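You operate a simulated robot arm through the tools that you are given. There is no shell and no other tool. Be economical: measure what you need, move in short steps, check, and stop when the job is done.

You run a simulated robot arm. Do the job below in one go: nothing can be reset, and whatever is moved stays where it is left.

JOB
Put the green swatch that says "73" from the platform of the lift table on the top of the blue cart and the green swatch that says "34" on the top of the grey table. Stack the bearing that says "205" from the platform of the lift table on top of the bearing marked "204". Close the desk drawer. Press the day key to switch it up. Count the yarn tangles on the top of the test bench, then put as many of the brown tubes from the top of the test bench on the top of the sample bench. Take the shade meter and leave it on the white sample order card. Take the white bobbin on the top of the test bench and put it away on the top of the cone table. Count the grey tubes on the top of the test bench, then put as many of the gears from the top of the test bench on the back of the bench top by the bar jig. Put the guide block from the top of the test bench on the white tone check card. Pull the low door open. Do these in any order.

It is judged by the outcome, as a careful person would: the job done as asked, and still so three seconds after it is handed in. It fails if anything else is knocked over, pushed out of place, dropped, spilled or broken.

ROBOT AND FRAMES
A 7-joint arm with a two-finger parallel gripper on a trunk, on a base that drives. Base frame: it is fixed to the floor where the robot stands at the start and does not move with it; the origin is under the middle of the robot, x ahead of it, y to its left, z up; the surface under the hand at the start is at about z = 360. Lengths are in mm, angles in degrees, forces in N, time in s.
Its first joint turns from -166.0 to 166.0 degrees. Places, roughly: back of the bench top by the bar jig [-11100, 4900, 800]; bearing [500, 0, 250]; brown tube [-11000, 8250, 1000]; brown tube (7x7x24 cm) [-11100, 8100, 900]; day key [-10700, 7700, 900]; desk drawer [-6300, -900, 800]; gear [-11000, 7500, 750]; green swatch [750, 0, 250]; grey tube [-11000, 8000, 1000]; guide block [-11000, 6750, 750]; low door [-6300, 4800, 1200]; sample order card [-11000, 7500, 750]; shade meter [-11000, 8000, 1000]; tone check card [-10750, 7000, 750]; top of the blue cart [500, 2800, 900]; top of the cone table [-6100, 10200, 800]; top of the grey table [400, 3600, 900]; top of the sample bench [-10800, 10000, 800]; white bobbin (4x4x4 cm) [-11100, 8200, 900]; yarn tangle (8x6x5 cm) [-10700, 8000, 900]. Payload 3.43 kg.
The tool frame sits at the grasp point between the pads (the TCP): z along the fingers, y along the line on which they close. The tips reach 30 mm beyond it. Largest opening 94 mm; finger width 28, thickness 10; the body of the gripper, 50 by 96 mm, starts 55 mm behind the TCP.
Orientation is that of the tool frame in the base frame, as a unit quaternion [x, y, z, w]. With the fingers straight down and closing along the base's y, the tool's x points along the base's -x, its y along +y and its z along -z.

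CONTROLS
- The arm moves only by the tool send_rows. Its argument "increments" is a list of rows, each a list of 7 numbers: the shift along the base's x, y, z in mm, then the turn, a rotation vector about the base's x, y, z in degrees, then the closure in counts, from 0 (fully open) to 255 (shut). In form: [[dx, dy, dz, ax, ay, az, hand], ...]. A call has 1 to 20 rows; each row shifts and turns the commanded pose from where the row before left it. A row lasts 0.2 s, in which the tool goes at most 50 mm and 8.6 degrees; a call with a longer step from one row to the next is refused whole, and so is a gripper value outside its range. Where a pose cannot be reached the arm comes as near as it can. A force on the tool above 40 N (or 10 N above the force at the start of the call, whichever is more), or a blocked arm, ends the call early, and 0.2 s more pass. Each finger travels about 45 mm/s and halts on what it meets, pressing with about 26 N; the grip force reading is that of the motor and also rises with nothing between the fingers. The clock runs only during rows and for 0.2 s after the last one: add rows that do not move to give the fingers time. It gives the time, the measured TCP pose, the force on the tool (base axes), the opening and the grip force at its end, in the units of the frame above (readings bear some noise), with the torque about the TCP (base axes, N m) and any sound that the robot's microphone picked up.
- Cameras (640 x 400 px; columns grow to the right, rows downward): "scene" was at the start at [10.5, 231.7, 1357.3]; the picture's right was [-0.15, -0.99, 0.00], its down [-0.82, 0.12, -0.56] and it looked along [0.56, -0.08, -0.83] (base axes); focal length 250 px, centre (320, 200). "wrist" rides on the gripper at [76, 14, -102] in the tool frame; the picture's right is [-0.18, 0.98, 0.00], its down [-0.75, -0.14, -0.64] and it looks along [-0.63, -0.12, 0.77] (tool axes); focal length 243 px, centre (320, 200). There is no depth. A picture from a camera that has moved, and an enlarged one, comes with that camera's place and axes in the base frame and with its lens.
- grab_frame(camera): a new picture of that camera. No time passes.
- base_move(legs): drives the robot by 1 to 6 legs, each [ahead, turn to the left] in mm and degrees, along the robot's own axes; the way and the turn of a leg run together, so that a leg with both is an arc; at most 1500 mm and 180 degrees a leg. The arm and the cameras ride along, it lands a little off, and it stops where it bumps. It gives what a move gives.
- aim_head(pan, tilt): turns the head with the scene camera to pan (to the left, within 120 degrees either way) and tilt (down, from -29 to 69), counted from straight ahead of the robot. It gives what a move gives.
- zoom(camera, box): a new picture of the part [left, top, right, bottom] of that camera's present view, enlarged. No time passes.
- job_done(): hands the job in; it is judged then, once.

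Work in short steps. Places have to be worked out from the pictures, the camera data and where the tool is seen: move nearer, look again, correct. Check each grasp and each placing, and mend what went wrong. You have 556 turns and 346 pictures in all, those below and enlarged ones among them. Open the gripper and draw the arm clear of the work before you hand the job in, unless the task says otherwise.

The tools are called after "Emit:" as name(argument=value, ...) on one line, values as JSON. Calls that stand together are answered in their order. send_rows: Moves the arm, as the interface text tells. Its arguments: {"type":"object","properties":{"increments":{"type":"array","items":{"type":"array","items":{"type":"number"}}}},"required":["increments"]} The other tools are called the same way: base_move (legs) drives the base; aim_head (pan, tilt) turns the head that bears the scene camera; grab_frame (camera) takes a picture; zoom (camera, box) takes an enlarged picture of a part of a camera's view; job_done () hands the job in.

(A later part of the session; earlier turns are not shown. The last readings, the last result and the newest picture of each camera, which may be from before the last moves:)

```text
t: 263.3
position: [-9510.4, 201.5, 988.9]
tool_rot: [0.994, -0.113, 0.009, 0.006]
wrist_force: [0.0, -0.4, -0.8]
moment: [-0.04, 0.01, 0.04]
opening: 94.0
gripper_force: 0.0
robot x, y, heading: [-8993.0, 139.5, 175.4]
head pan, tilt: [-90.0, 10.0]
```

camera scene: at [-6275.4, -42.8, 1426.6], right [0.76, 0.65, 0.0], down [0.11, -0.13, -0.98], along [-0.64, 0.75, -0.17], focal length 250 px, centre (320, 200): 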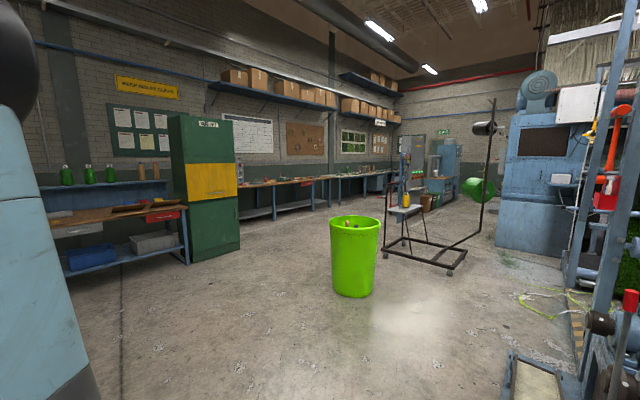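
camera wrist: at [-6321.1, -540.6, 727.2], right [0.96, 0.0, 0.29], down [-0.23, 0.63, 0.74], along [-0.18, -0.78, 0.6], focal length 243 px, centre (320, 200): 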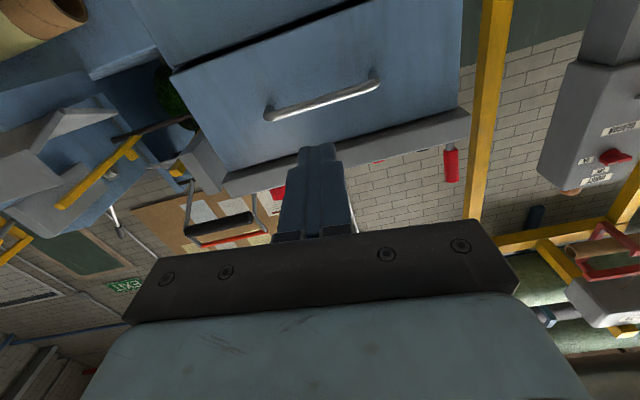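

Now at (-8993,140). Turn right to head north.

Emit:
base_move(legs=[[0, -40]])

Emit:
base_move(legs=[[0, -40]])

Emit:
aim_head(pan=0, tilt=10)

Emit:
grab_frame(camera="scene")

```text
t: 265.8
position: [-9350.8, 520.2, 989.6]
tool_rot: [0.895, -0.446, 0.007, 0.008]
wrist_force: [0.3, -0.6, 0.6]
moment: [0.0, 0.02, -0.01]
opening: 94.0
gripper_force: 0.1
robot x, y, heading: [-9018.0, 106.3, 135.9]
head pan, tilt: [-90.0, 10.0]
```

```text
t: 268.2
position: [-9005.4, 641.1, 990.0]
tool_rot: [-0.687, 0.726, -0.003, -0.01]
wrist_force: [-0.1, 0.2, 1.1]
moment: [0.01, 0.0, -0.03]
opening: 94.1
gripper_force: 0.0
robot x, y, heading: [-9063.5, 108.2, 95.8]
head pan, tilt: [-90.0, 10.0]
```

```text
t: 269.9
position: [-9004.6, 641.4, 990.7]
tool_rot: [-0.687, 0.726, -0.004, -0.01]
wrist_force: [-1.2, 0.1, -0.1]
moment: [0.01, -0.01, 0.01]
opening: 94.1
gripper_force: 0.1
robot x, y, heading: [-9060.3, 108.3, 96.1]
head pan, tilt: [0.0, 10.0]
```

```text
281 pictures are left
camera scene: at [-9301.5, 120.0, 1426.6], right [0.99, 0.1, 0.0], down [0.02, -0.17, -0.98], along [-0.1, 0.98, -0.17], focal length 250 px, centre (320, 200)
```

scene: 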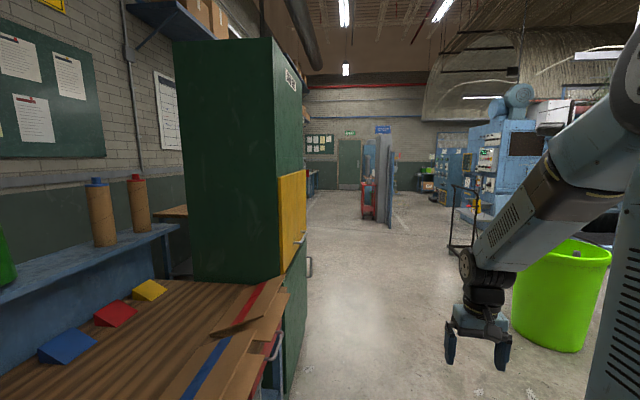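

A bench and green cabinet are close on the left (x≈−9650). I straighten to heading ~89 and drive north past it.

Emit:
base_move(legs=[[0, -7], [1400, 0], [1400, 0]])

Emit:
grab_frame(camera="scene")

```text
t: 284.1
position: [-8858.2, 3394.8, 988.4]
tool_rot: [-0.64, 0.768, -0.002, -0.01]
wrist_force: [0.4, 0.9, 0.5]
moment: [-0.01, 0.04, -0.01]
opening: 93.7
gripper_force: 0.0
robot x, y, heading: [-8985.8, 2876.2, 88.3]
head pan, tilt: [0.0, 10.0]
```

```text
280 pictures are left
camera scene: at [-9221.5, 2915.4, 1426.6], right [1.0, -0.03, 0.0], down [0.0, -0.17, -0.98], along [0.03, 0.98, -0.17], focal length 250 px, centre (320, 200)
```

scene: 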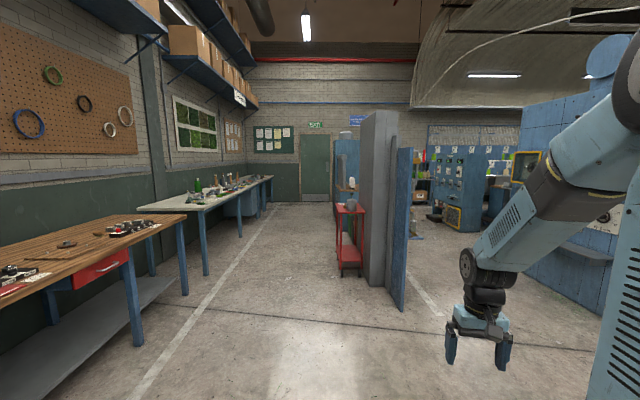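

Bench row along the west wall (front edge x≈−10570), partition at x≈−8770. I head for the aisle middle at (-9750, 6000).

Emit:
base_move(legs=[[0, 15], [1400, 0], [1400, 0], [1400, 0]])

Emit:
aim_head(pan=45, tilt=20)

Emit:
grab_frame(camera="scene")

```text
t: 305.5
position: [-10112.1, 7460.9, 991.0]
tool_rot: [0.747, -0.665, 0.004, 0.01]
wrist_force: [0.5, 0.0, -0.5]
moment: [-0.01, -0.02, 0.02]
opening: 94.1
gripper_force: 0.1
robot x, y, heading: [-10076.3, 6922.7, 105.8]
head pan, tilt: [0.0, 10.0]
```

```text
t: 306.7
position: [-10112.3, 7459.9, 990.2]
tool_rot: [0.747, -0.664, 0.005, 0.01]
wrist_force: [-0.6, 0.0, -0.6]
moment: [0.01, -0.01, 0.01]
opening: 94.1
gripper_force: 0.1
robot x, y, heading: [-10077.8, 6926.7, 105.6]
head pan, tilt: [45.0, 20.0]
```

```text
279 pictures are left
camera scene: at [-10370.7, 6853.4, 1410.4], right [0.49, 0.87, 0.0], down [0.3, -0.17, -0.94], along [-0.82, 0.46, -0.34], focal length 250 px, centre (320, 200)
```

scene: 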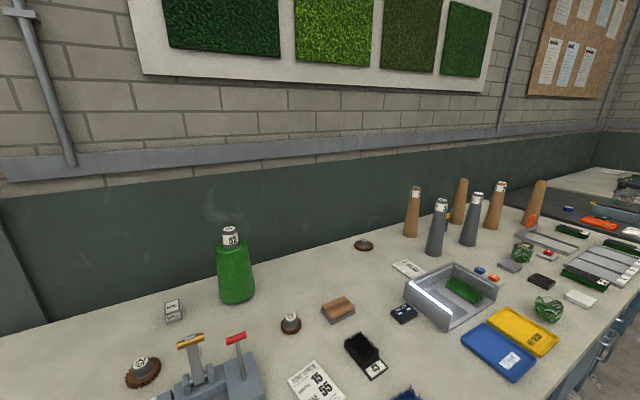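

This is the test bench. I raise the arm well above the objects before turning to face it.

Emit:
send_rows(increments=[[0, 0, 45, 0, 0, 0, 0], [0, 0, 45, 0, 0, 0, 0], [0, 0, 45, 0, 0, 0, 0], [0, 0, 45, 0, 0, 0, 0], [0, 0, 45, 0, 0, 0, 0]])

Emit:
base_move(legs=[[0, 38]])

Emit:
base_move(legs=[[0, 36]])

Emit:
aim_head(pan=0, tilt=35)

Emit:
grab_frame(camera="scene")

```text
t: 307.9
position: [-10112.6, 7461.0, 1219.0]
tool_rot: [0.747, -0.665, 0.003, 0.011]
wrist_force: [-0.8, 0.8, -0.5]
moment: [-0.02, -0.01, 0.03]
opening: 93.9
gripper_force: 0.1
robot x, y, heading: [-10080.2, 6922.5, 105.4]
head pan, tilt: [45.0, 20.0]
```

```text
t: 310.3
position: [-10440.9, 7323.5, 1218.3]
tool_rot: [0.925, -0.38, 0.007, 0.008]
wrist_force: [-0.3, 0.3, -0.5]
moment: [-0.01, -0.02, 0.01]
opening: 94.2
gripper_force: 0.1
robot x, y, heading: [-10051.2, 6961.1, 144.2]
head pan, tilt: [45.0, 20.0]
```

```text
t: 312.6
position: [-10581.5, 7029.6, 1218.5]
tool_rot: [0.997, -0.078, 0.009, 0.004]
wrist_force: [0.4, -0.7, -0.1]
moment: [0.0, -0.01, 0.02]
opening: 93.9
gripper_force: 0.1
robot x, y, heading: [-10053.4, 6996.8, 179.2]
head pan, tilt: [45.0, 20.0]
```

```text
t: 313.7
position: [-10581.4, 7030.1, 1219.7]
tool_rot: [0.997, -0.078, 0.009, 0.004]
wrist_force: [-0.3, -0.7, -0.8]
moment: [-0.01, 0.01, 0.0]
opening: 94.1
gripper_force: 0.0
robot x, y, heading: [-10054.1, 6998.5, 179.3]
head pan, tilt: [0.0, 35.0]
```

```text
278 pictures are left
camera scene: at [-10087.8, 6766.6, 1386.5], right [0.01, 1.0, 0.0], down [0.57, -0.01, -0.82], along [-0.82, 0.01, -0.57], focal length 250 px, centre (320, 200)
```

scene: 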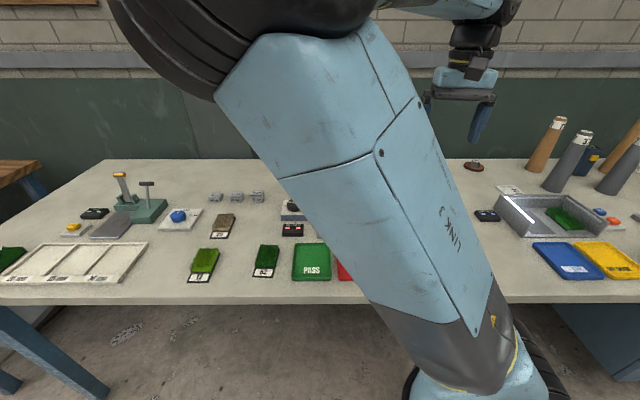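

The arm blocks the view; I use the wrist camera and a panned scene view for surveying.

Emit:
grab_frame(camera="wrist")

Emit:
aim_head(pan=-45, tilt=30)

Emit:
grab_frame(camera="scene")

```text
277 pictures are left
camera wrist: at [-10509.3, 7005.4, 1324.2], right [-0.34, -0.94, 0.0], down [-0.73, 0.26, 0.63], along [-0.59, 0.21, -0.78], focal length 243 px, centre (320, 200)
```

wrist: 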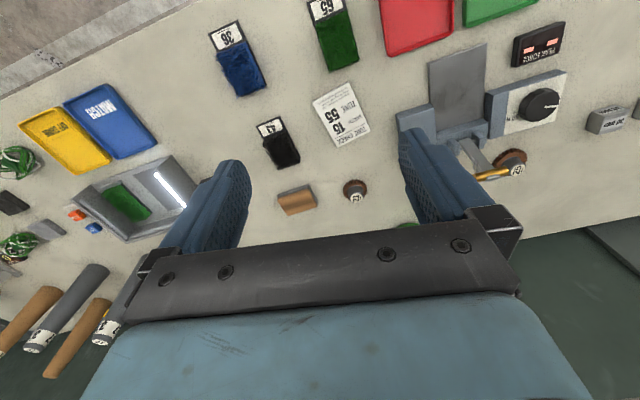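

```text
t: 314.8
position: [-10581.1, 7029.8, 1220.0]
tool_rot: [0.997, -0.078, 0.01, 0.005]
wrist_force: [-0.2, -0.2, 0.0]
moment: [0.01, 0.0, -0.02]
opening: 94.0
gripper_force: 0.2
robot x, y, heading: [-10053.7, 6997.9, 179.4]
head pan, tilt: [-45.0, 30.0]
```

```text
276 pictures are left
camera scene: at [-10062.9, 6830.2, 1394.3], right [0.72, 0.7, 0.0], down [0.35, -0.36, -0.87], along [-0.6, 0.62, -0.5], focal length 250 px, centre (320, 200)
```

scene: 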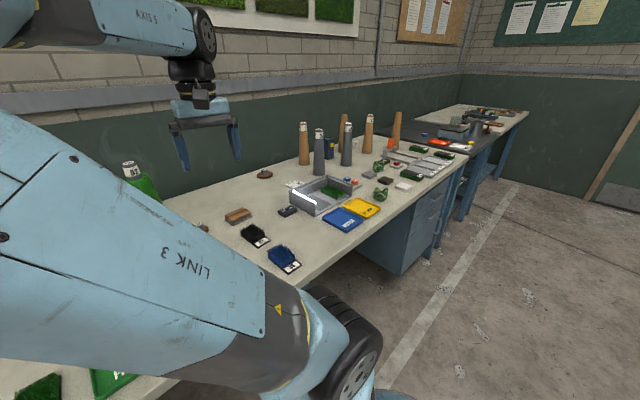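

Zooming on the bench right-hand part.

Emit:
zoom(camera="scene", box=[210, 95, 480, 265])

Emit:
zoom(camera="scene", box=[340, 110, 470, 215])

```text
2.35 times, centred on (345, 180) of scene
camera zoom: at [-10062.9, 6830.2, 1394.3], right [0.72, 0.7, 0.0], down [0.35, -0.36, -0.87], along [-0.6, 0.62, -0.5], focal length 587 px, centre (261, 247)
```

zoom: 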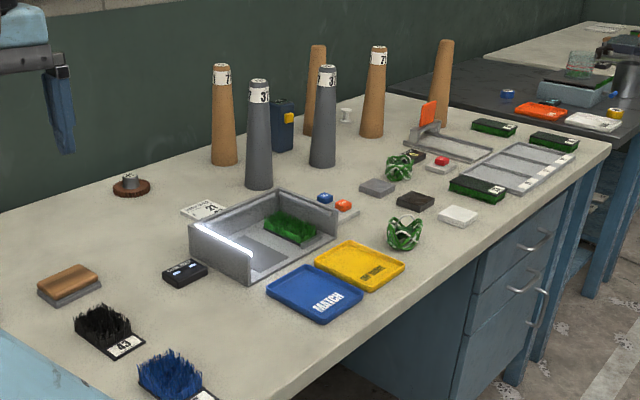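

```text
3.81 times, centred on (405, 162) of scene
camera zoom: at [-10062.9, 6830.2, 1394.3], right [0.72, 0.7, 0.0], down [0.35, -0.36, -0.87], along [-0.6, 0.62, -0.5], focal length 951 px, centre (-4, 343)
```

zoom: 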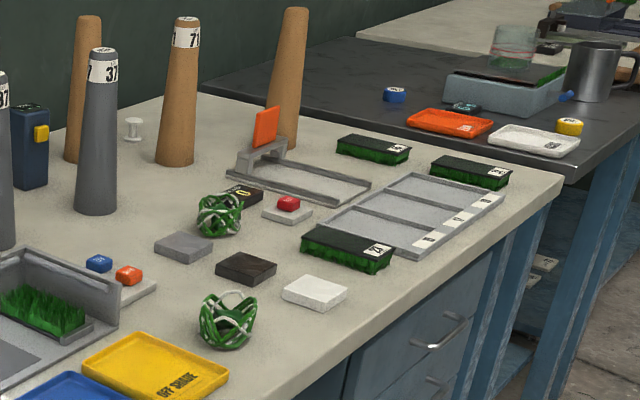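

I fix the tool yaw/tilt (about 9° off) and take a clean wrist picture of this section.

Emit:
send_rows(increments=[[0, 0, 0, 0.3, 0.6, 4.5, 0], [0, 0, 0, 0.3, 0.55, 4.5, 0], [0, 0, 0, 0, 0, 0, 0]])

Emit:
zoom(camera="wrist", box=[200, 0, 440, 240])

Emit:
zoom(camera="wrist", box=[400, 0, 640, 240])

Emit:
zoom(camera="wrist", box=[0, 100, 240, 340])

```text
t: 315.6
position: [-10580.2, 7029.3, 1219.5]
tool_rot: [1.0, 0.0, 0.0, 0.0]
wrist_force: [1.2, -0.3, 0.5]
moment: [0.02, 0.02, 0.01]
opening: 94.0
gripper_force: 0.1
robot x, y, heading: [-10054.0, 6998.3, 179.2]
head pan, tilt: [-45.0, 30.0]
```

```text
1.67 times, centred on (320, 120) of wrist
camera zoom: at [-10504.1, 7015.4, 1322.6], right [-0.18, -0.98, 0.0], down [-0.75, 0.14, 0.64], along [-0.63, 0.12, -0.77], focal length 404 px, centre (320, 333)
```

zoom: 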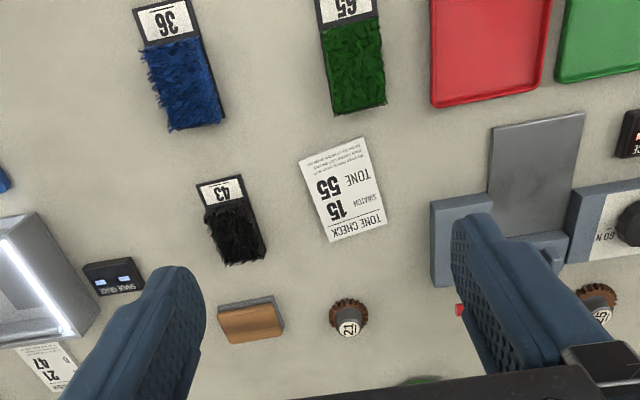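

```text
1.67 times, centred on (520, 120) of wrist
camera zoom: at [-10504.1, 7015.4, 1322.6], right [-0.18, -0.98, 0.0], down [-0.75, 0.14, 0.64], along [-0.63, 0.12, -0.77], focal length 404 px, centre (-13, 333)
```

zoom: 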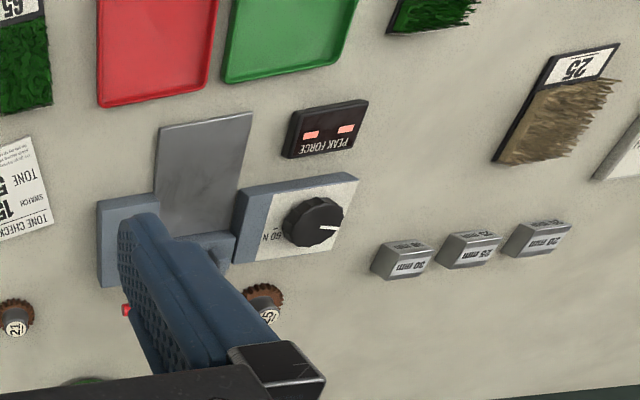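

```text
1.67 times, centred on (120, 220) of wrist
camera zoom: at [-10504.1, 7015.4, 1322.6], right [-0.18, -0.98, 0.0], down [-0.75, 0.14, 0.64], along [-0.63, 0.12, -0.77], focal length 404 px, centre (653, 167)
```

zoom: 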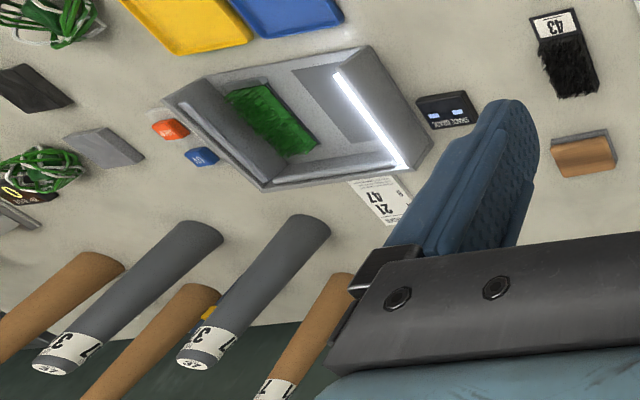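

I found the tone check card (~(-10700,7023)), sample order card near the light box, gears with numbers. A small block near (-11136,6750) may be the guide block. I move the wrist further over the bench to look at the back left.

Emit:
send_rows(increments=[[-40, -30, 0, 0, 0, 0, 0], [-40, -30, 0, 0, 0, 0, 0], [-40, -30, 0, 0, 0, 0, 0], [-40, -30, 0, 0, 0, 0, 0], [-40, -30, 0, 0, 0, 0, 0], [0, 0, 0, 0, 0, 0, 0]])

Emit:
grab_frame(camera="wrist")

```text
t: 317.0
position: [-10782.3, 6880.8, 1216.5]
tool_rot: [1.0, 0.0, -0.002, -0.001]
wrist_force: [0.6, -0.4, 0.4]
moment: [-0.03, 0.02, 0.0]
opening: 94.0
gripper_force: 0.1
robot x, y, heading: [-10057.2, 6998.3, 179.6]
head pan, tilt: [-45.0, 30.0]
```

```text
270 pictures are left
camera wrist: at [-10704.9, 6865.9, 1320.1], right [-0.18, -0.98, 0.0], down [-0.75, 0.14, 0.64], along [-0.63, 0.12, -0.77], focal length 243 px, centre (320, 200)
```

wrist: 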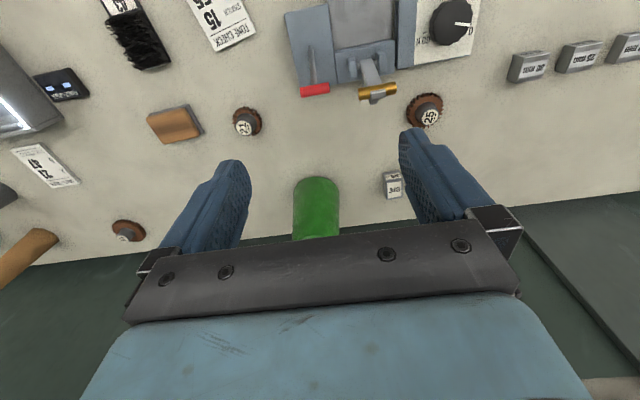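

Emit:
zoom(camera="wrist", box=[240, 60, 460, 220])

Emit:
zoom(camera="wrist", box=[480, 20, 640, 120])

Emit:
zoom(camera="wrist", box=[0, 20, 240, 260])

```text
2.50 times, centred on (350, 140) of wrist
camera zoom: at [-10704.9, 6865.9, 1320.1], right [-0.18, -0.98, 0.0], down [-0.75, 0.14, 0.64], along [-0.63, 0.12, -0.77], focal length 606 px, centre (245, 350)
```

zoom: 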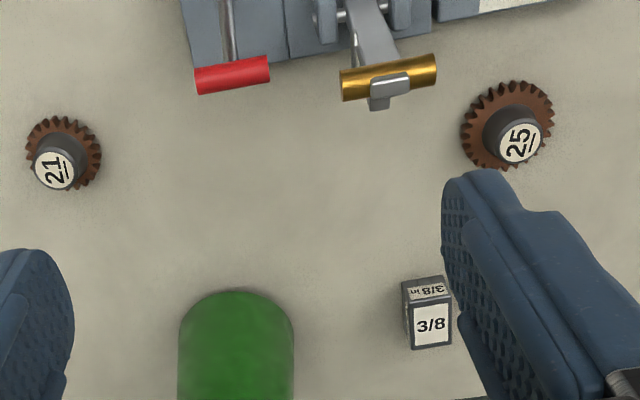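

```text
4.00 times, centred on (560, 70) of wrist
camera zoom: at [-10704.9, 6865.9, 1320.1], right [-0.18, -0.98, 0.0], down [-0.75, 0.14, 0.64], along [-0.63, 0.12, -0.77], focal length 970 px, centre (-640, 720)
```

zoom: 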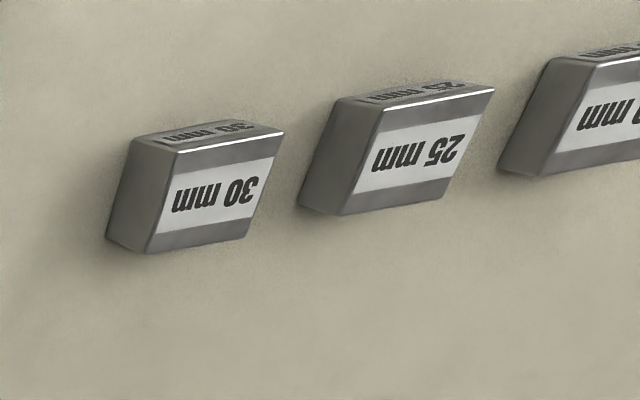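

```text
1.67 times, centred on (120, 140) of wrist
camera zoom: at [-10704.9, 6865.9, 1320.1], right [-0.18, -0.98, 0.0], down [-0.75, 0.14, 0.64], along [-0.63, 0.12, -0.77], focal length 404 px, centre (653, 300)
```

zoom: 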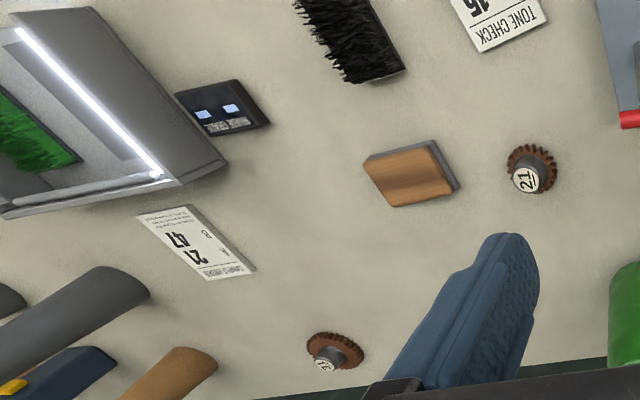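

Gears 21, 25 and a third are seen; the "3/8" block at (-11098,6752) matches the guide block location. I pull the arm back 150 mm and drive 180 mm closer.

Emit:
send_rows(increments=[[45, 0, 0, 0, 0, 0, 0], [45, 0, 0, 0, 0, 0, 0], [45, 0, 0, 0, 0, 0, 0], [45, 0, 0, 0, 0, 0, 0]])

Emit:
base_move(legs=[[180, 0]])

Emit:
aim_head(pan=10, tilt=45)

Emit:
grab_frame(camera="scene")

```text
t: 318.0
position: [-10601.7, 6877.7, 1214.3]
tool_rot: [1.0, -0.001, -0.001, -0.002]
wrist_force: [-0.2, -0.6, -0.4]
moment: [0.03, -0.06, 0.0]
opening: 94.0
gripper_force: 0.2
robot x, y, heading: [-10056.7, 7002.5, 179.0]
head pan, tilt: [-45.0, 30.0]
```

```text
t: 319.5
position: [-10704.7, 6888.6, 1214.3]
tool_rot: [1.0, -0.012, -0.001, -0.001]
wrist_force: [-0.5, 1.1, 0.5]
moment: [-0.01, -0.04, -0.01]
opening: 93.8
gripper_force: 0.1
robot x, y, heading: [-10158.0, 6984.4, 175.8]
head pan, tilt: [-45.0, 30.0]
stopped in leg 1: the robot was blocked; the commanded pose is now the measured one
```

```text
t: 320.8
position: [-10704.5, 6888.9, 1214.0]
tool_rot: [1.0, -0.012, -0.001, 0.001]
wrist_force: [0.4, -0.5, -0.5]
moment: [-0.02, 0.0, -0.02]
opening: 94.0
gripper_force: 0.1
robot x, y, heading: [-10154.1, 6985.7, 175.5]
head pan, tilt: [10.0, 45.0]
```

```text
266 pictures are left
camera scene: at [-10196.6, 6743.6, 1371.7], right [-0.1, 1.0, 0.0], down [0.7, 0.07, -0.71], along [-0.7, -0.07, -0.71], focal length 250 px, centre (320, 200)
```

scene: 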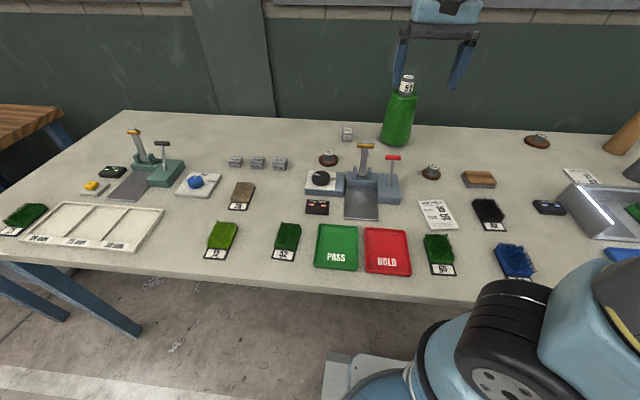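

Bumped the bench front: nearest x≈−10158. Triangulation gives bench z≈850 and the block at (-11058,6763,~868). I move the wrist near it.

Emit:
send_rows(increments=[[-40, -18, -20, 0, 0, 0, 0], [-40, -18, -20, 0, 0, 0, 0], [-40, -18, -20, 0, 0, 0, 0], [-40, -18, -20, 0, 0, 0, 0], [-40, -18, -20, 0, 0, 0, 0], [-40, -18, -20, 0, 0, 0, 0], [-40, -18, -30, 0, 0, 0, 0], [-20, 0, -40, 0, 0, 0, 0], [0, 0, 0, 0, 0, 0, 0]])

Emit:
grab_frame(camera="wrist")

```text
refused: row 7 steps farther than a row can; nothing moved
```

```text
265 pictures are left
camera wrist: at [-10628.7, 6873.3, 1318.3], right [-0.21, -0.98, 0.0], down [-0.75, 0.16, 0.64], along [-0.63, 0.13, -0.77], focal length 243 px, centre (320, 200)
```

wrist: 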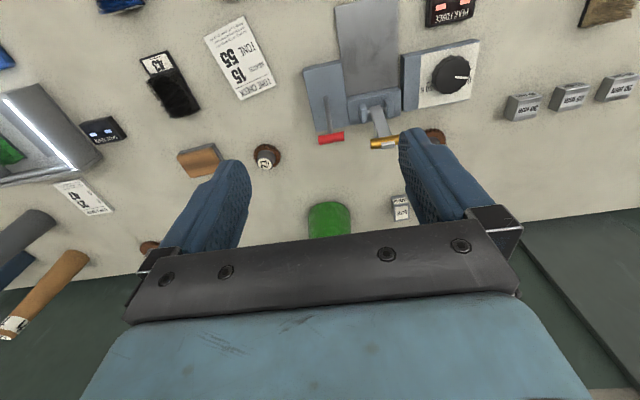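

Resend with smaller steps.

Emit:
send_rows(increments=[[-40, -18, -20, 0, 0, 0, 0], [-40, -18, -20, 0, 0, 0, 0], [-40, -18, -20, 0, 0, 0, 0], [-40, -18, -20, 0, 0, 0, 0], [-40, -18, -20, 0, 0, 0, 0], [-40, -18, -20, 0, 0, 0, 0], [-40, -18, -20, 0, 0, 0, 0], [-20, 0, -40, 0, 0, 0, 0], [0, 0, 0, 0, 0, 0, 0]])

Emit:
grab_frame(camera="wrist")

```text
t: 322.8
position: [-11008.2, 6763.3, 1032.3]
tool_rot: [1.0, -0.012, -0.001, 0.0]
wrist_force: [0.6, -0.1, -0.5]
moment: [-0.04, 0.0, 0.0]
opening: 93.9
gripper_force: 0.1
robot x, y, heading: [-10156.0, 6987.8, 175.6]
head pan, tilt: [10.0, 45.0]
```

```text
264 pictures are left
camera wrist: at [-10932.0, 6748.5, 1136.2], right [-0.21, -0.98, 0.0], down [-0.75, 0.16, 0.64], along [-0.63, 0.13, -0.77], focal length 243 px, centre (320, 200)
```

wrist: 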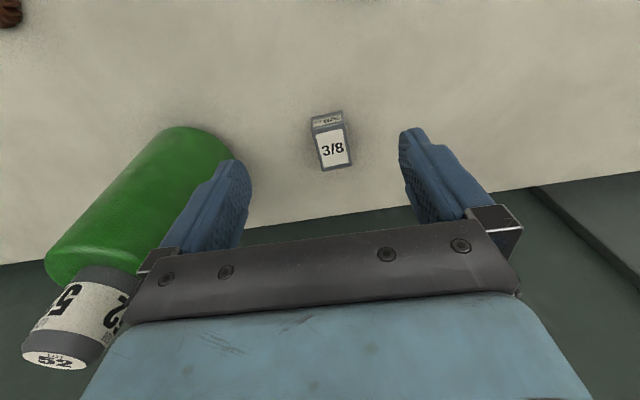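

Block at about (-11068,6761), top ≈880. I descend to it, first to z≈930 and check.

Emit:
send_rows(increments=[[-30, -1, -30, 0, 0, 0, 0], [-30, -1, -40, 0, 0, 0, 0], [0, 0, -30, 0, 0, 0, 0], [0, 0, 0, 0, 0, 0, 0]])

Emit:
grab_frame(camera="wrist")

```text
t: 323.8
position: [-11065.8, 6761.1, 936.9]
tool_rot: [1.0, -0.013, -0.001, 0.0]
wrist_force: [-0.2, 0.4, 0.0]
moment: [0.0, 0.0, 0.0]
opening: 93.9
gripper_force: 0.0
robot x, y, heading: [-10154.6, 6988.2, 175.4]
head pan, tilt: [10.0, 45.0]
```

```text
263 pictures are left
camera wrist: at [-10990.1, 6744.8, 1040.3], right [-0.21, -0.98, 0.0], down [-0.75, 0.16, 0.64], along [-0.63, 0.13, -0.77], focal length 243 px, centre (320, 200)
```

wrist: 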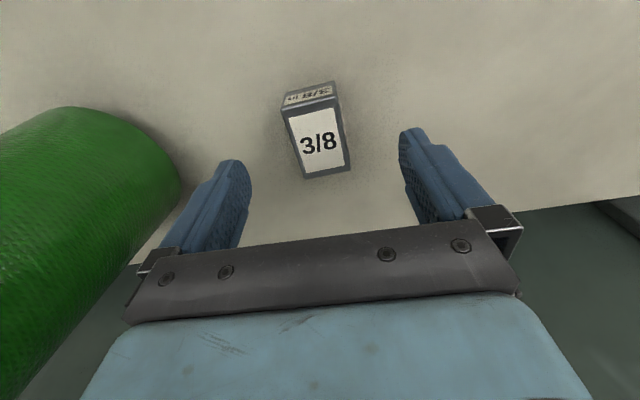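

Block is ~31 mm wide in y, 51 long in x, centred (-11071,6762). Descend and grip.

Emit:
send_rows(increments=[[-5, 1, -25, 0, 0, 0, 0], [0, 0, -15, 0, 0, 0, 0], [0, 0, -8, 0, 0, 0, 0], [0, 0, 0, 0, 0, 0, 255], [0, 0, 0, 0, 0, 0, 255], [0, 0, 0, 0, 0, 0, 255], [0, 0, 0, 0, 0, 0, 255], [0, 0, 0, 0, 0, 0, 255]])

Emit:
grab_frame(camera="wrist")

```text
t: 325.6
position: [-11070.6, 6761.1, 888.9]
tool_rot: [1.0, -0.014, -0.002, 0.001]
wrist_force: [-0.2, 0.9, 9.6]
moment: [0.06, 0.26, -0.02]
opening: 37.7
gripper_force: 25.4
robot x, y, heading: [-10153.3, 6990.5, 175.9]
head pan, tilt: [10.0, 45.0]
```

```text
262 pictures are left
camera wrist: at [-10992.7, 6745.8, 991.8], right [-0.21, -0.98, 0.0], down [-0.75, 0.16, 0.64], along [-0.63, 0.13, -0.76], focal length 243 px, centre (320, 200)
```

wrist: 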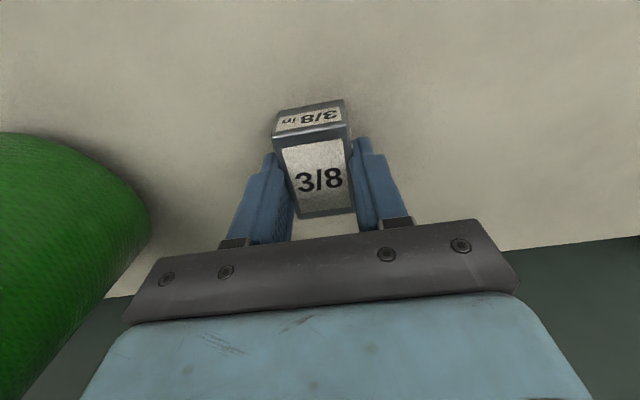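

Gripped (37.7 mm). I lift high and carry to above the tone check card (~(-10680,7022)).

Emit:
send_rows(increments=[[0, 0, 40, 0, 0, 0, 255], [0, 0, 45, 0, 0, 0, 255], [0, 0, 45, 0, 0, 0, 255], [0, 0, 45, 0, 0, 0, 255], [35, 28, 0, 0, 0, 0, 255], [35, 28, 0, 0, 0, 0, 255], [35, 28, 0, 0, 0, 0, 255], [35, 28, 0, 0, 0, 0, 255], [35, 28, 0, 0, 0, 0, 255], [35, 28, 0, 0, 0, 0, 255], [35, 28, 0, 0, 0, 0, 255], [35, 28, 0, 0, 0, 0, 255], [35, 28, 0, 0, 0, 0, 255], [35, 8, 0, 0, 0, 0, 255], [0, 0, 0, 0, 0, 0, 255]])

Emit:
grab_frame(camera="wrist")

```text
t: 328.8
position: [-10719.3, 7020.7, 1061.1]
tool_rot: [1.0, -0.013, 0.0, 0.001]
wrist_force: [0.6, 0.0, -0.9]
moment: [-0.02, 0.02, 0.0]
opening: 37.7
gripper_force: 25.5
robot x, y, heading: [-10160.1, 6990.6, 175.5]
head pan, tilt: [10.0, 45.0]
```

```text
261 pictures are left
camera wrist: at [-10643.2, 7004.3, 1165.6], right [-0.21, -0.98, 0.0], down [-0.75, 0.16, 0.64], along [-0.63, 0.13, -0.77], focal length 243 px, centre (320, 200)
```

wrist: 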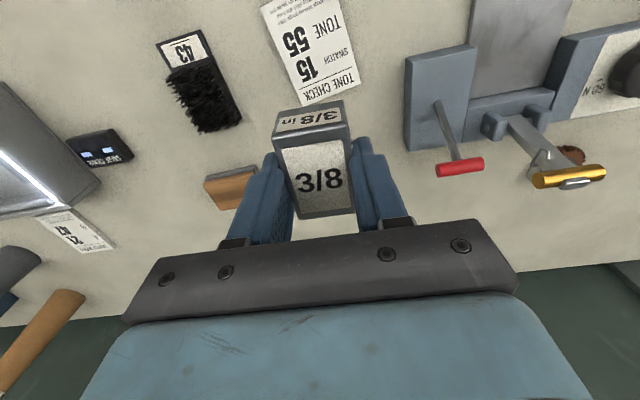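

Card centre computed at (-10689,7017), 72×102 mm. I position and descend.

Emit:
send_rows(increments=[[30, -4, -30, 0, 0, 0, 255], [0, 0, -45, 0, 0, 0, 255], [0, 0, -45, 0, 0, 0, 255], [0, 0, -35, 0, 0, 0, 255], [0, 0, 0, 0, 0, 0, 255]])

Emit:
grab_frame(camera="wrist")

```text
t: 330.0
position: [-10692.6, 7018.5, 906.6]
tool_rot: [1.0, -0.012, -0.001, 0.0]
wrist_force: [0.2, -1.0, -1.4]
moment: [-0.03, -0.02, 0.03]
opening: 37.8
gripper_force: 26.6
robot x, y, heading: [-10155.5, 6988.2, 176.0]
head pan, tilt: [10.0, 45.0]
```

```text
260 pictures are left
camera wrist: at [-10615.8, 7002.8, 1008.9], right [-0.21, -0.98, 0.0], down [-0.75, 0.16, 0.64], along [-0.63, 0.13, -0.77], focal length 243 px, centre (320, 200)
```

wrist: 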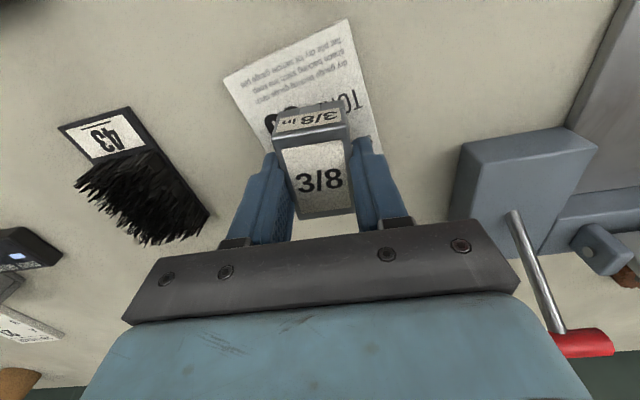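

Block is centred over the card. Lower to contact.

Emit:
send_rows(increments=[[4, 0, -8, 0, 0, 0, 255], [0, 0, -3, 0, 0, 0, 255], [0, 0, -2, 0, 0, 0, 255], [0, 0, -2, 0, 0, 0, 255], [0, 0, -2, 0, 0, 0, 255]])

```text
t: 330.6
position: [-10687.8, 7018.6, 897.5]
tool_rot: [1.0, -0.012, -0.004, 0.0]
wrist_force: [4.3, -0.8, 10.5]
moment: [-0.03, -0.53, -0.05]
opening: 37.7
gripper_force: 26.2
robot x, y, heading: [-10158.0, 6990.9, 176.0]
head pan, tilt: [10.0, 45.0]
stopped in row 3: the force on the tool passed its limit at 46 N (the readings are from after the stop); the commanded pose is now the measured one
```

Contact. Release gently and lift.

Emit:
send_rows(increments=[[0, 0, 1, 0, 0, 0, 200], [0, 0, 0, 0, 0, 0, 100], [0, 0, 0, 0, 0, 0, 60], [0, 0, 0, 0, 0, 0, 60], [0, 0, 30, 0, 0, 0, 60], [0, 0, 45, 0, 0, 0, 60], [0, 0, 45, 0, 0, 0, 0]])

Emit:
grab_frame(camera="wrist")

```text
t: 332.2
position: [-10685.9, 7018.6, 1019.3]
tool_rot: [1.0, -0.012, -0.004, 0.0]
wrist_force: [0.3, -0.5, -0.3]
moment: [0.01, -0.03, 0.0]
opening: 94.1
gripper_force: 0.1
robot x, y, heading: [-10157.3, 6986.4, 175.6]
head pan, tilt: [10.0, 45.0]
```

```text
259 pictures are left
camera wrist: at [-10610.6, 7002.3, 1121.9], right [-0.21, -0.98, 0.0], down [-0.75, 0.16, 0.65], along [-0.63, 0.13, -0.76], focal length 243 px, centre (320, 200)
```

wrist: 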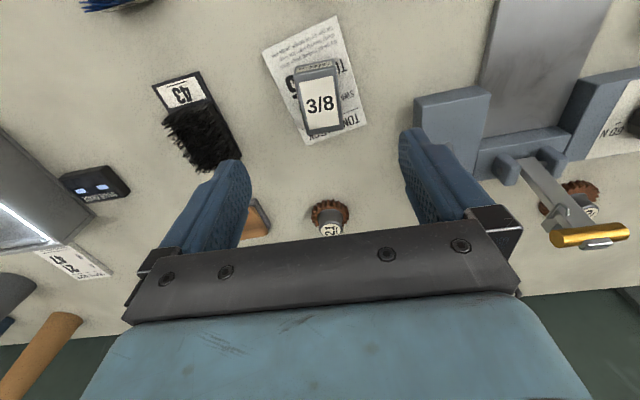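

Guide block is on the tone check card. Now I raise the arm and reposition toward y≈7700 by reversing diagonally.

Emit:
send_rows(increments=[[0, 0, 45, 0, 0, 0, 0], [0, 0, 45, 0, 0, 0, 0], [0, 0, 45, 0, 0, 0, 0], [0, 0, 45, 0, 0, 0, 0], [20, 0, 35, 0, 0, 0, 0], [40, 0, 0, 0, 0, 0, 0]])

Emit:
base_move(legs=[[-100, 0], [0, 38]])

Emit:
base_move(legs=[[-950, 0]])

Emit:
base_move(legs=[[0, -35], [350, 0]])

Emit:
aim_head(pan=0, tilt=30)

Emit:
grab_frame(camera="scene")

```text
t: 333.6
position: [-10625.8, 7020.6, 1232.5]
tool_rot: [1.0, -0.012, -0.003, 0.0]
wrist_force: [0.2, 0.7, -0.4]
moment: [0.04, -0.09, -0.04]
opening: 93.9
gripper_force: 0.0
robot x, y, heading: [-10155.5, 6982.2, 175.6]
head pan, tilt: [10.0, 45.0]
```

```text
t: 336.7
position: [-10454.7, 6727.9, 1229.6]
tool_rot: [0.954, 0.301, -0.003, 0.001]
wrist_force: [0.8, -0.6, 0.2]
moment: [0.0, 0.01, 0.01]
opening: 93.9
gripper_force: 0.0
robot x, y, heading: [-10079.6, 7009.3, -147.7]
head pan, tilt: [10.0, 45.0]
```

```text
t: 341.6
position: [-9666.3, 7224.4, 1231.5]
tool_rot: [0.953, 0.303, -0.003, 0.0]
wrist_force: [0.3, -0.4, -1.1]
moment: [0.0, 0.03, -0.03]
opening: 93.6
gripper_force: 0.1
robot x, y, heading: [-9284.5, 7507.0, -147.7]
head pan, tilt: [10.0, 45.0]
```

```text
t: 345.8
position: [-10103.9, 7509.9, 1231.2]
tool_rot: [1.0, 0.002, -0.003, 0.0]
wrist_force: [-0.7, 0.3, 0.1]
moment: [0.0, 0.03, 0.0]
opening: 94.0
gripper_force: 0.0
robot x, y, heading: [-9630.8, 7503.0, 177.5]
head pan, tilt: [10.0, 45.0]
```

```text
t: 346.5
position: [-10102.3, 7511.3, 1233.0]
tool_rot: [1.0, 0.001, -0.004, 0.0]
wrist_force: [0.4, 0.0, 0.6]
moment: [0.01, -0.01, -0.01]
opening: 94.0
gripper_force: 0.0
robot x, y, heading: [-9631.0, 7504.9, 177.3]
head pan, tilt: [0.0, 30.0]
```

```text
258 pictures are left
camera scene: at [-9674.3, 7274.3, 1394.2], right [0.05, 1.0, 0.0], down [0.5, -0.02, -0.87], along [-0.86, 0.04, -0.5], focal length 250 px, centre (320, 200)
```

scene: 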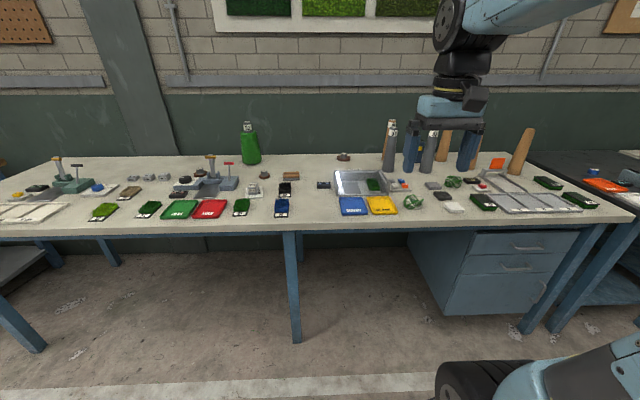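

Excellent overview. Zooming in sections to count and find items.

Emit:
zoom(camera="scene", box=[320, 110, 480, 230])

Emit:
zoom(camera="scene", box=[440, 110, 640, 230])

Emit:
zoom(camera="scene", box=[0, 130, 180, 240])

```text
3.33 times, centred on (400, 170) of scene
camera zoom: at [-9674.3, 7274.3, 1394.2], right [0.05, 1.0, 0.0], down [0.5, -0.02, -0.87], along [-0.86, 0.04, -0.5], focal length 832 px, centre (53, 300)
```

zoom: 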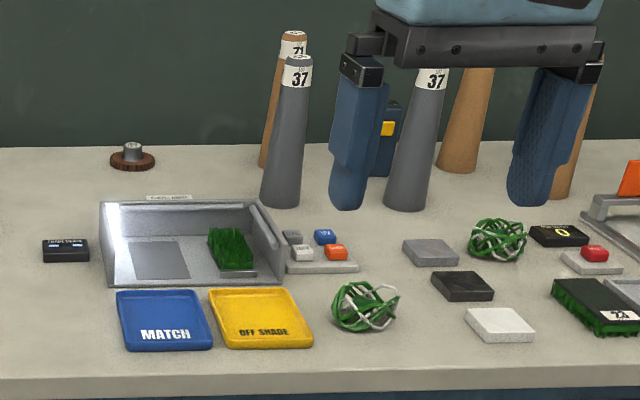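

```text
3.20 times, centred on (540, 170) of scene
camera zoom: at [-9674.3, 7274.3, 1394.2], right [0.05, 1.0, 0.0], down [0.5, -0.02, -0.87], along [-0.86, 0.04, -0.5], focal length 799 px, centre (-384, 296)
```

zoom: 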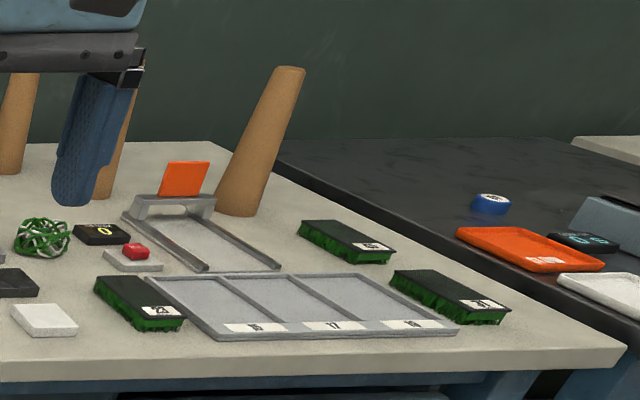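

```text
3.56 times, centred on (90, 185) of scene
camera zoom: at [-9674.3, 7274.3, 1394.2], right [0.05, 1.0, 0.0], down [0.5, -0.02, -0.87], along [-0.86, 0.04, -0.5], focal length 887 px, centre (1138, 253)
```

zoom: 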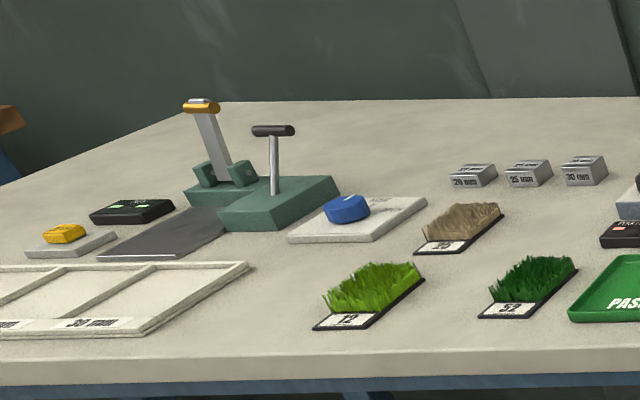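

Counts: 2 yarn tangles, 2 grey tubes. I drive up to the bench to do the keys and the shade meter.

Emit:
base_move(legs=[[490, 0]])

Emit:
grab_frame(camera="wrist")

Emit:
aim_head(pan=-25, tilt=40)

Emit:
grab_frame(camera="scene")

```text
t: 349.5
position: [-10595.4, 7542.9, 1232.2]
tool_rot: [1.0, -0.005, -0.003, -0.001]
wrist_force: [0.0, -0.1, 0.5]
moment: [0.02, 0.02, 0.02]
opening: 94.2
gripper_force: 0.0
robot x, y, heading: [-10126.4, 7531.2, 176.5]
head pan, tilt: [0.0, 30.0]
```

```text
254 pictures are left
camera wrist: at [-10517.4, 7527.5, 1335.2], right [-0.19, -0.98, 0.0], down [-0.75, 0.15, 0.65], along [-0.64, 0.12, -0.76], focal length 243 px, centre (320, 200)
```

wrist: 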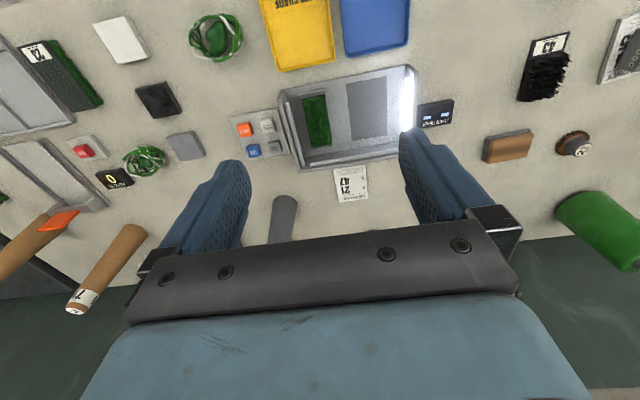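

```text
t: 350.4
position: [-10595.8, 7542.3, 1233.8]
tool_rot: [1.0, -0.005, -0.002, 0.0]
wrist_force: [0.3, -0.1, -0.2]
moment: [0.02, -0.03, 0.0]
opening: 93.9
gripper_force: 0.2
robot x, y, heading: [-10123.4, 7529.0, 176.7]
head pan, tilt: [-25.0, 40.0]
```

```text
253 pictures are left
camera scene: at [-10153.4, 7336.2, 1379.0], right [0.48, 0.88, 0.0], down [0.57, -0.31, -0.77], along [-0.67, 0.36, -0.64], focal length 250 px, centre (320, 200)
```

scene: 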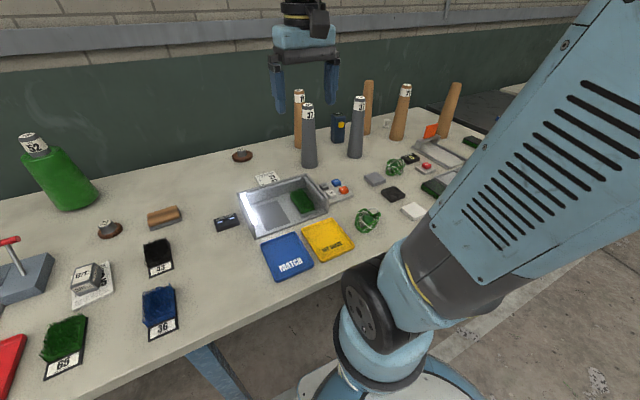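

Zoom on the keys and the light box.

Emit:
zoom(camera="wrist", box=[200, 80, 440, 220])

Emit:
zoom(camera="wrist", box=[220, 110, 300, 165])

Emit:
zoom(camera="scene", box=[240, 70, 440, 200])

```text
2.67 times, centred on (320, 150) of wrist
camera zoom: at [-10517.4, 7527.5, 1335.7], right [-0.19, -0.98, 0.0], down [-0.75, 0.15, 0.65], along [-0.64, 0.12, -0.76], focal length 647 px, centre (320, 333)
```

zoom: 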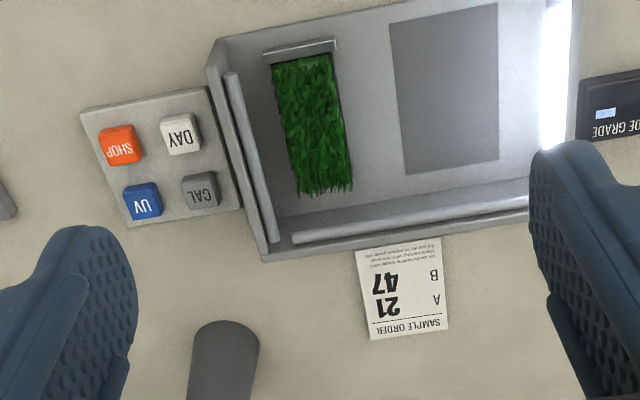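

```text
7.27 times, centred on (260, 138) of wrist
camera zoom: at [-10517.4, 7527.5, 1335.7], right [-0.19, -0.98, 0.0], down [-0.75, 0.15, 0.65], along [-0.64, 0.12, -0.76], focal length 1764 px, centre (756, 654)
```

zoom: 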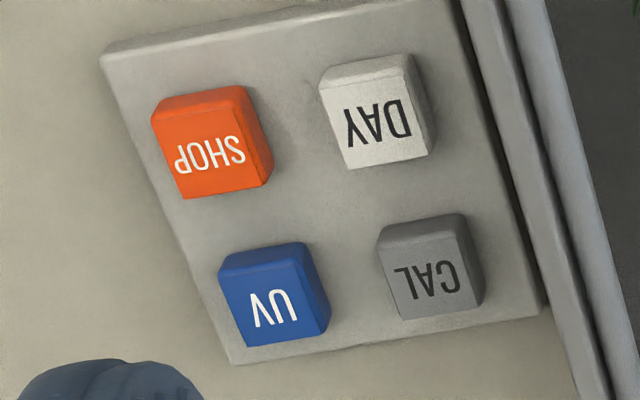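

```text
3.08 times, centred on (340, 135) of scene
camera zoom: at [-10153.4, 7336.2, 1379.0], right [0.48, 0.88, 0.0], down [0.57, -0.31, -0.77], along [-0.67, 0.36, -0.64], focal length 768 px, centre (258, 400)
```

zoom: 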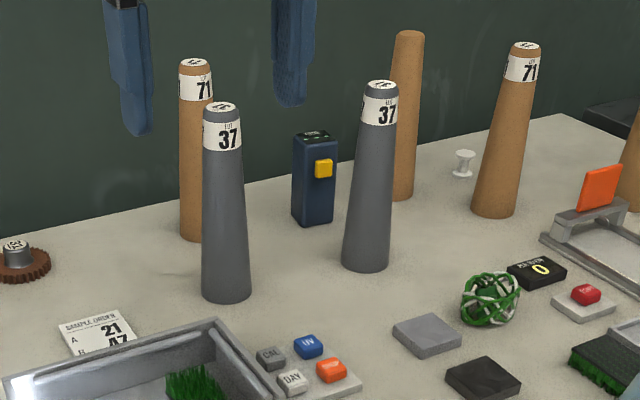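

DAY key (white) at about (-10690,7661). I close the fingers and approach above it.

Emit:
send_rows(increments=[[-16, 20, -30, 0, 0, 0, 255], [-16, 20, -30, 0, 0, 0, 255], [-16, 20, -30, 0, 0, 0, 255], [-16, 20, -30, 0, 0, 0, 255], [-16, 20, -30, 0, 0, 0, 255], [-15, 18, -30, 0, 0, 0, 255], [0, 0, -40, 0, 0, 0, 255], [0, 0, -25, 0, 0, 0, 255], [0, 0, 0, 0, 0, 0, 255]])

Emit:
grab_frame(camera="wrist")

```text
t: 352.4
position: [-10691.8, 7661.9, 986.5]
tool_rot: [1.0, -0.005, -0.004, 0.0]
wrist_force: [0.2, -1.0, 0.5]
moment: [0.0, -0.01, 0.04]
opening: 0.0
gripper_force: 26.0
robot x, y, heading: [-10123.8, 7530.8, 176.7]
head pan, tilt: [-25.0, 40.0]
```

```text
249 pictures are left
camera wrist: at [-10613.5, 7645.8, 1088.7], right [-0.19, -0.98, 0.0], down [-0.75, 0.15, 0.65], along [-0.64, 0.12, -0.76], focal length 243 px, centre (320, 200)
```

wrist: 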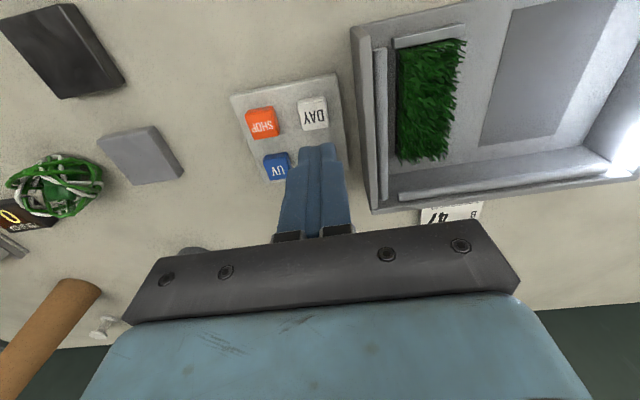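

Key centre (-10690.5,7665). I align and press down slowly until force rises.

Emit:
send_rows(increments=[[1, 3, -28, 0, 0, 0, 255], [0, 0, -28, 0, 0, 0, 255], [0, 0, -8, 0, 0, 0, 255], [0, 0, -5, 0, 0, 0, 255], [0, 0, -4, 0, 0, 0, 255], [0, 0, -4, 0, 0, 0, 255], [0, 0, -4, 0, 0, 0, 255], [0, 0, -3, 0, 0, 0, 255], [0, 0, -3, 0, 0, 0, 255], [0, 0, -3, 0, 0, 0, 255], [0, 0, -3, 0, 0, 0, 255]])

Emit:
grab_frame(camera="wrist")

```text
t: 354.8
position: [-10687.6, 7663.5, 896.8]
tool_rot: [1.0, -0.004, -0.004, -0.001]
wrist_force: [-0.7, 1.6, 27.7]
moment: [0.03, 0.0, 0.06]
opening: 0.0
gripper_force: 26.0
robot x, y, heading: [-10122.1, 7530.5, 176.8]
head pan, tilt: [-25.0, 40.0]
heard: click
```

```text
248 pictures are left
camera wrist: at [-10610.6, 7648.5, 999.1], right [-0.19, -0.98, 0.0], down [-0.75, 0.15, 0.65], along [-0.64, 0.13, -0.76], focal length 243 px, centre (320, 200)
```

wrist: 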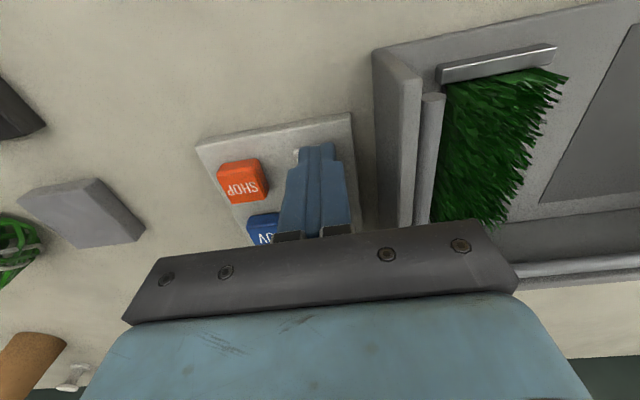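

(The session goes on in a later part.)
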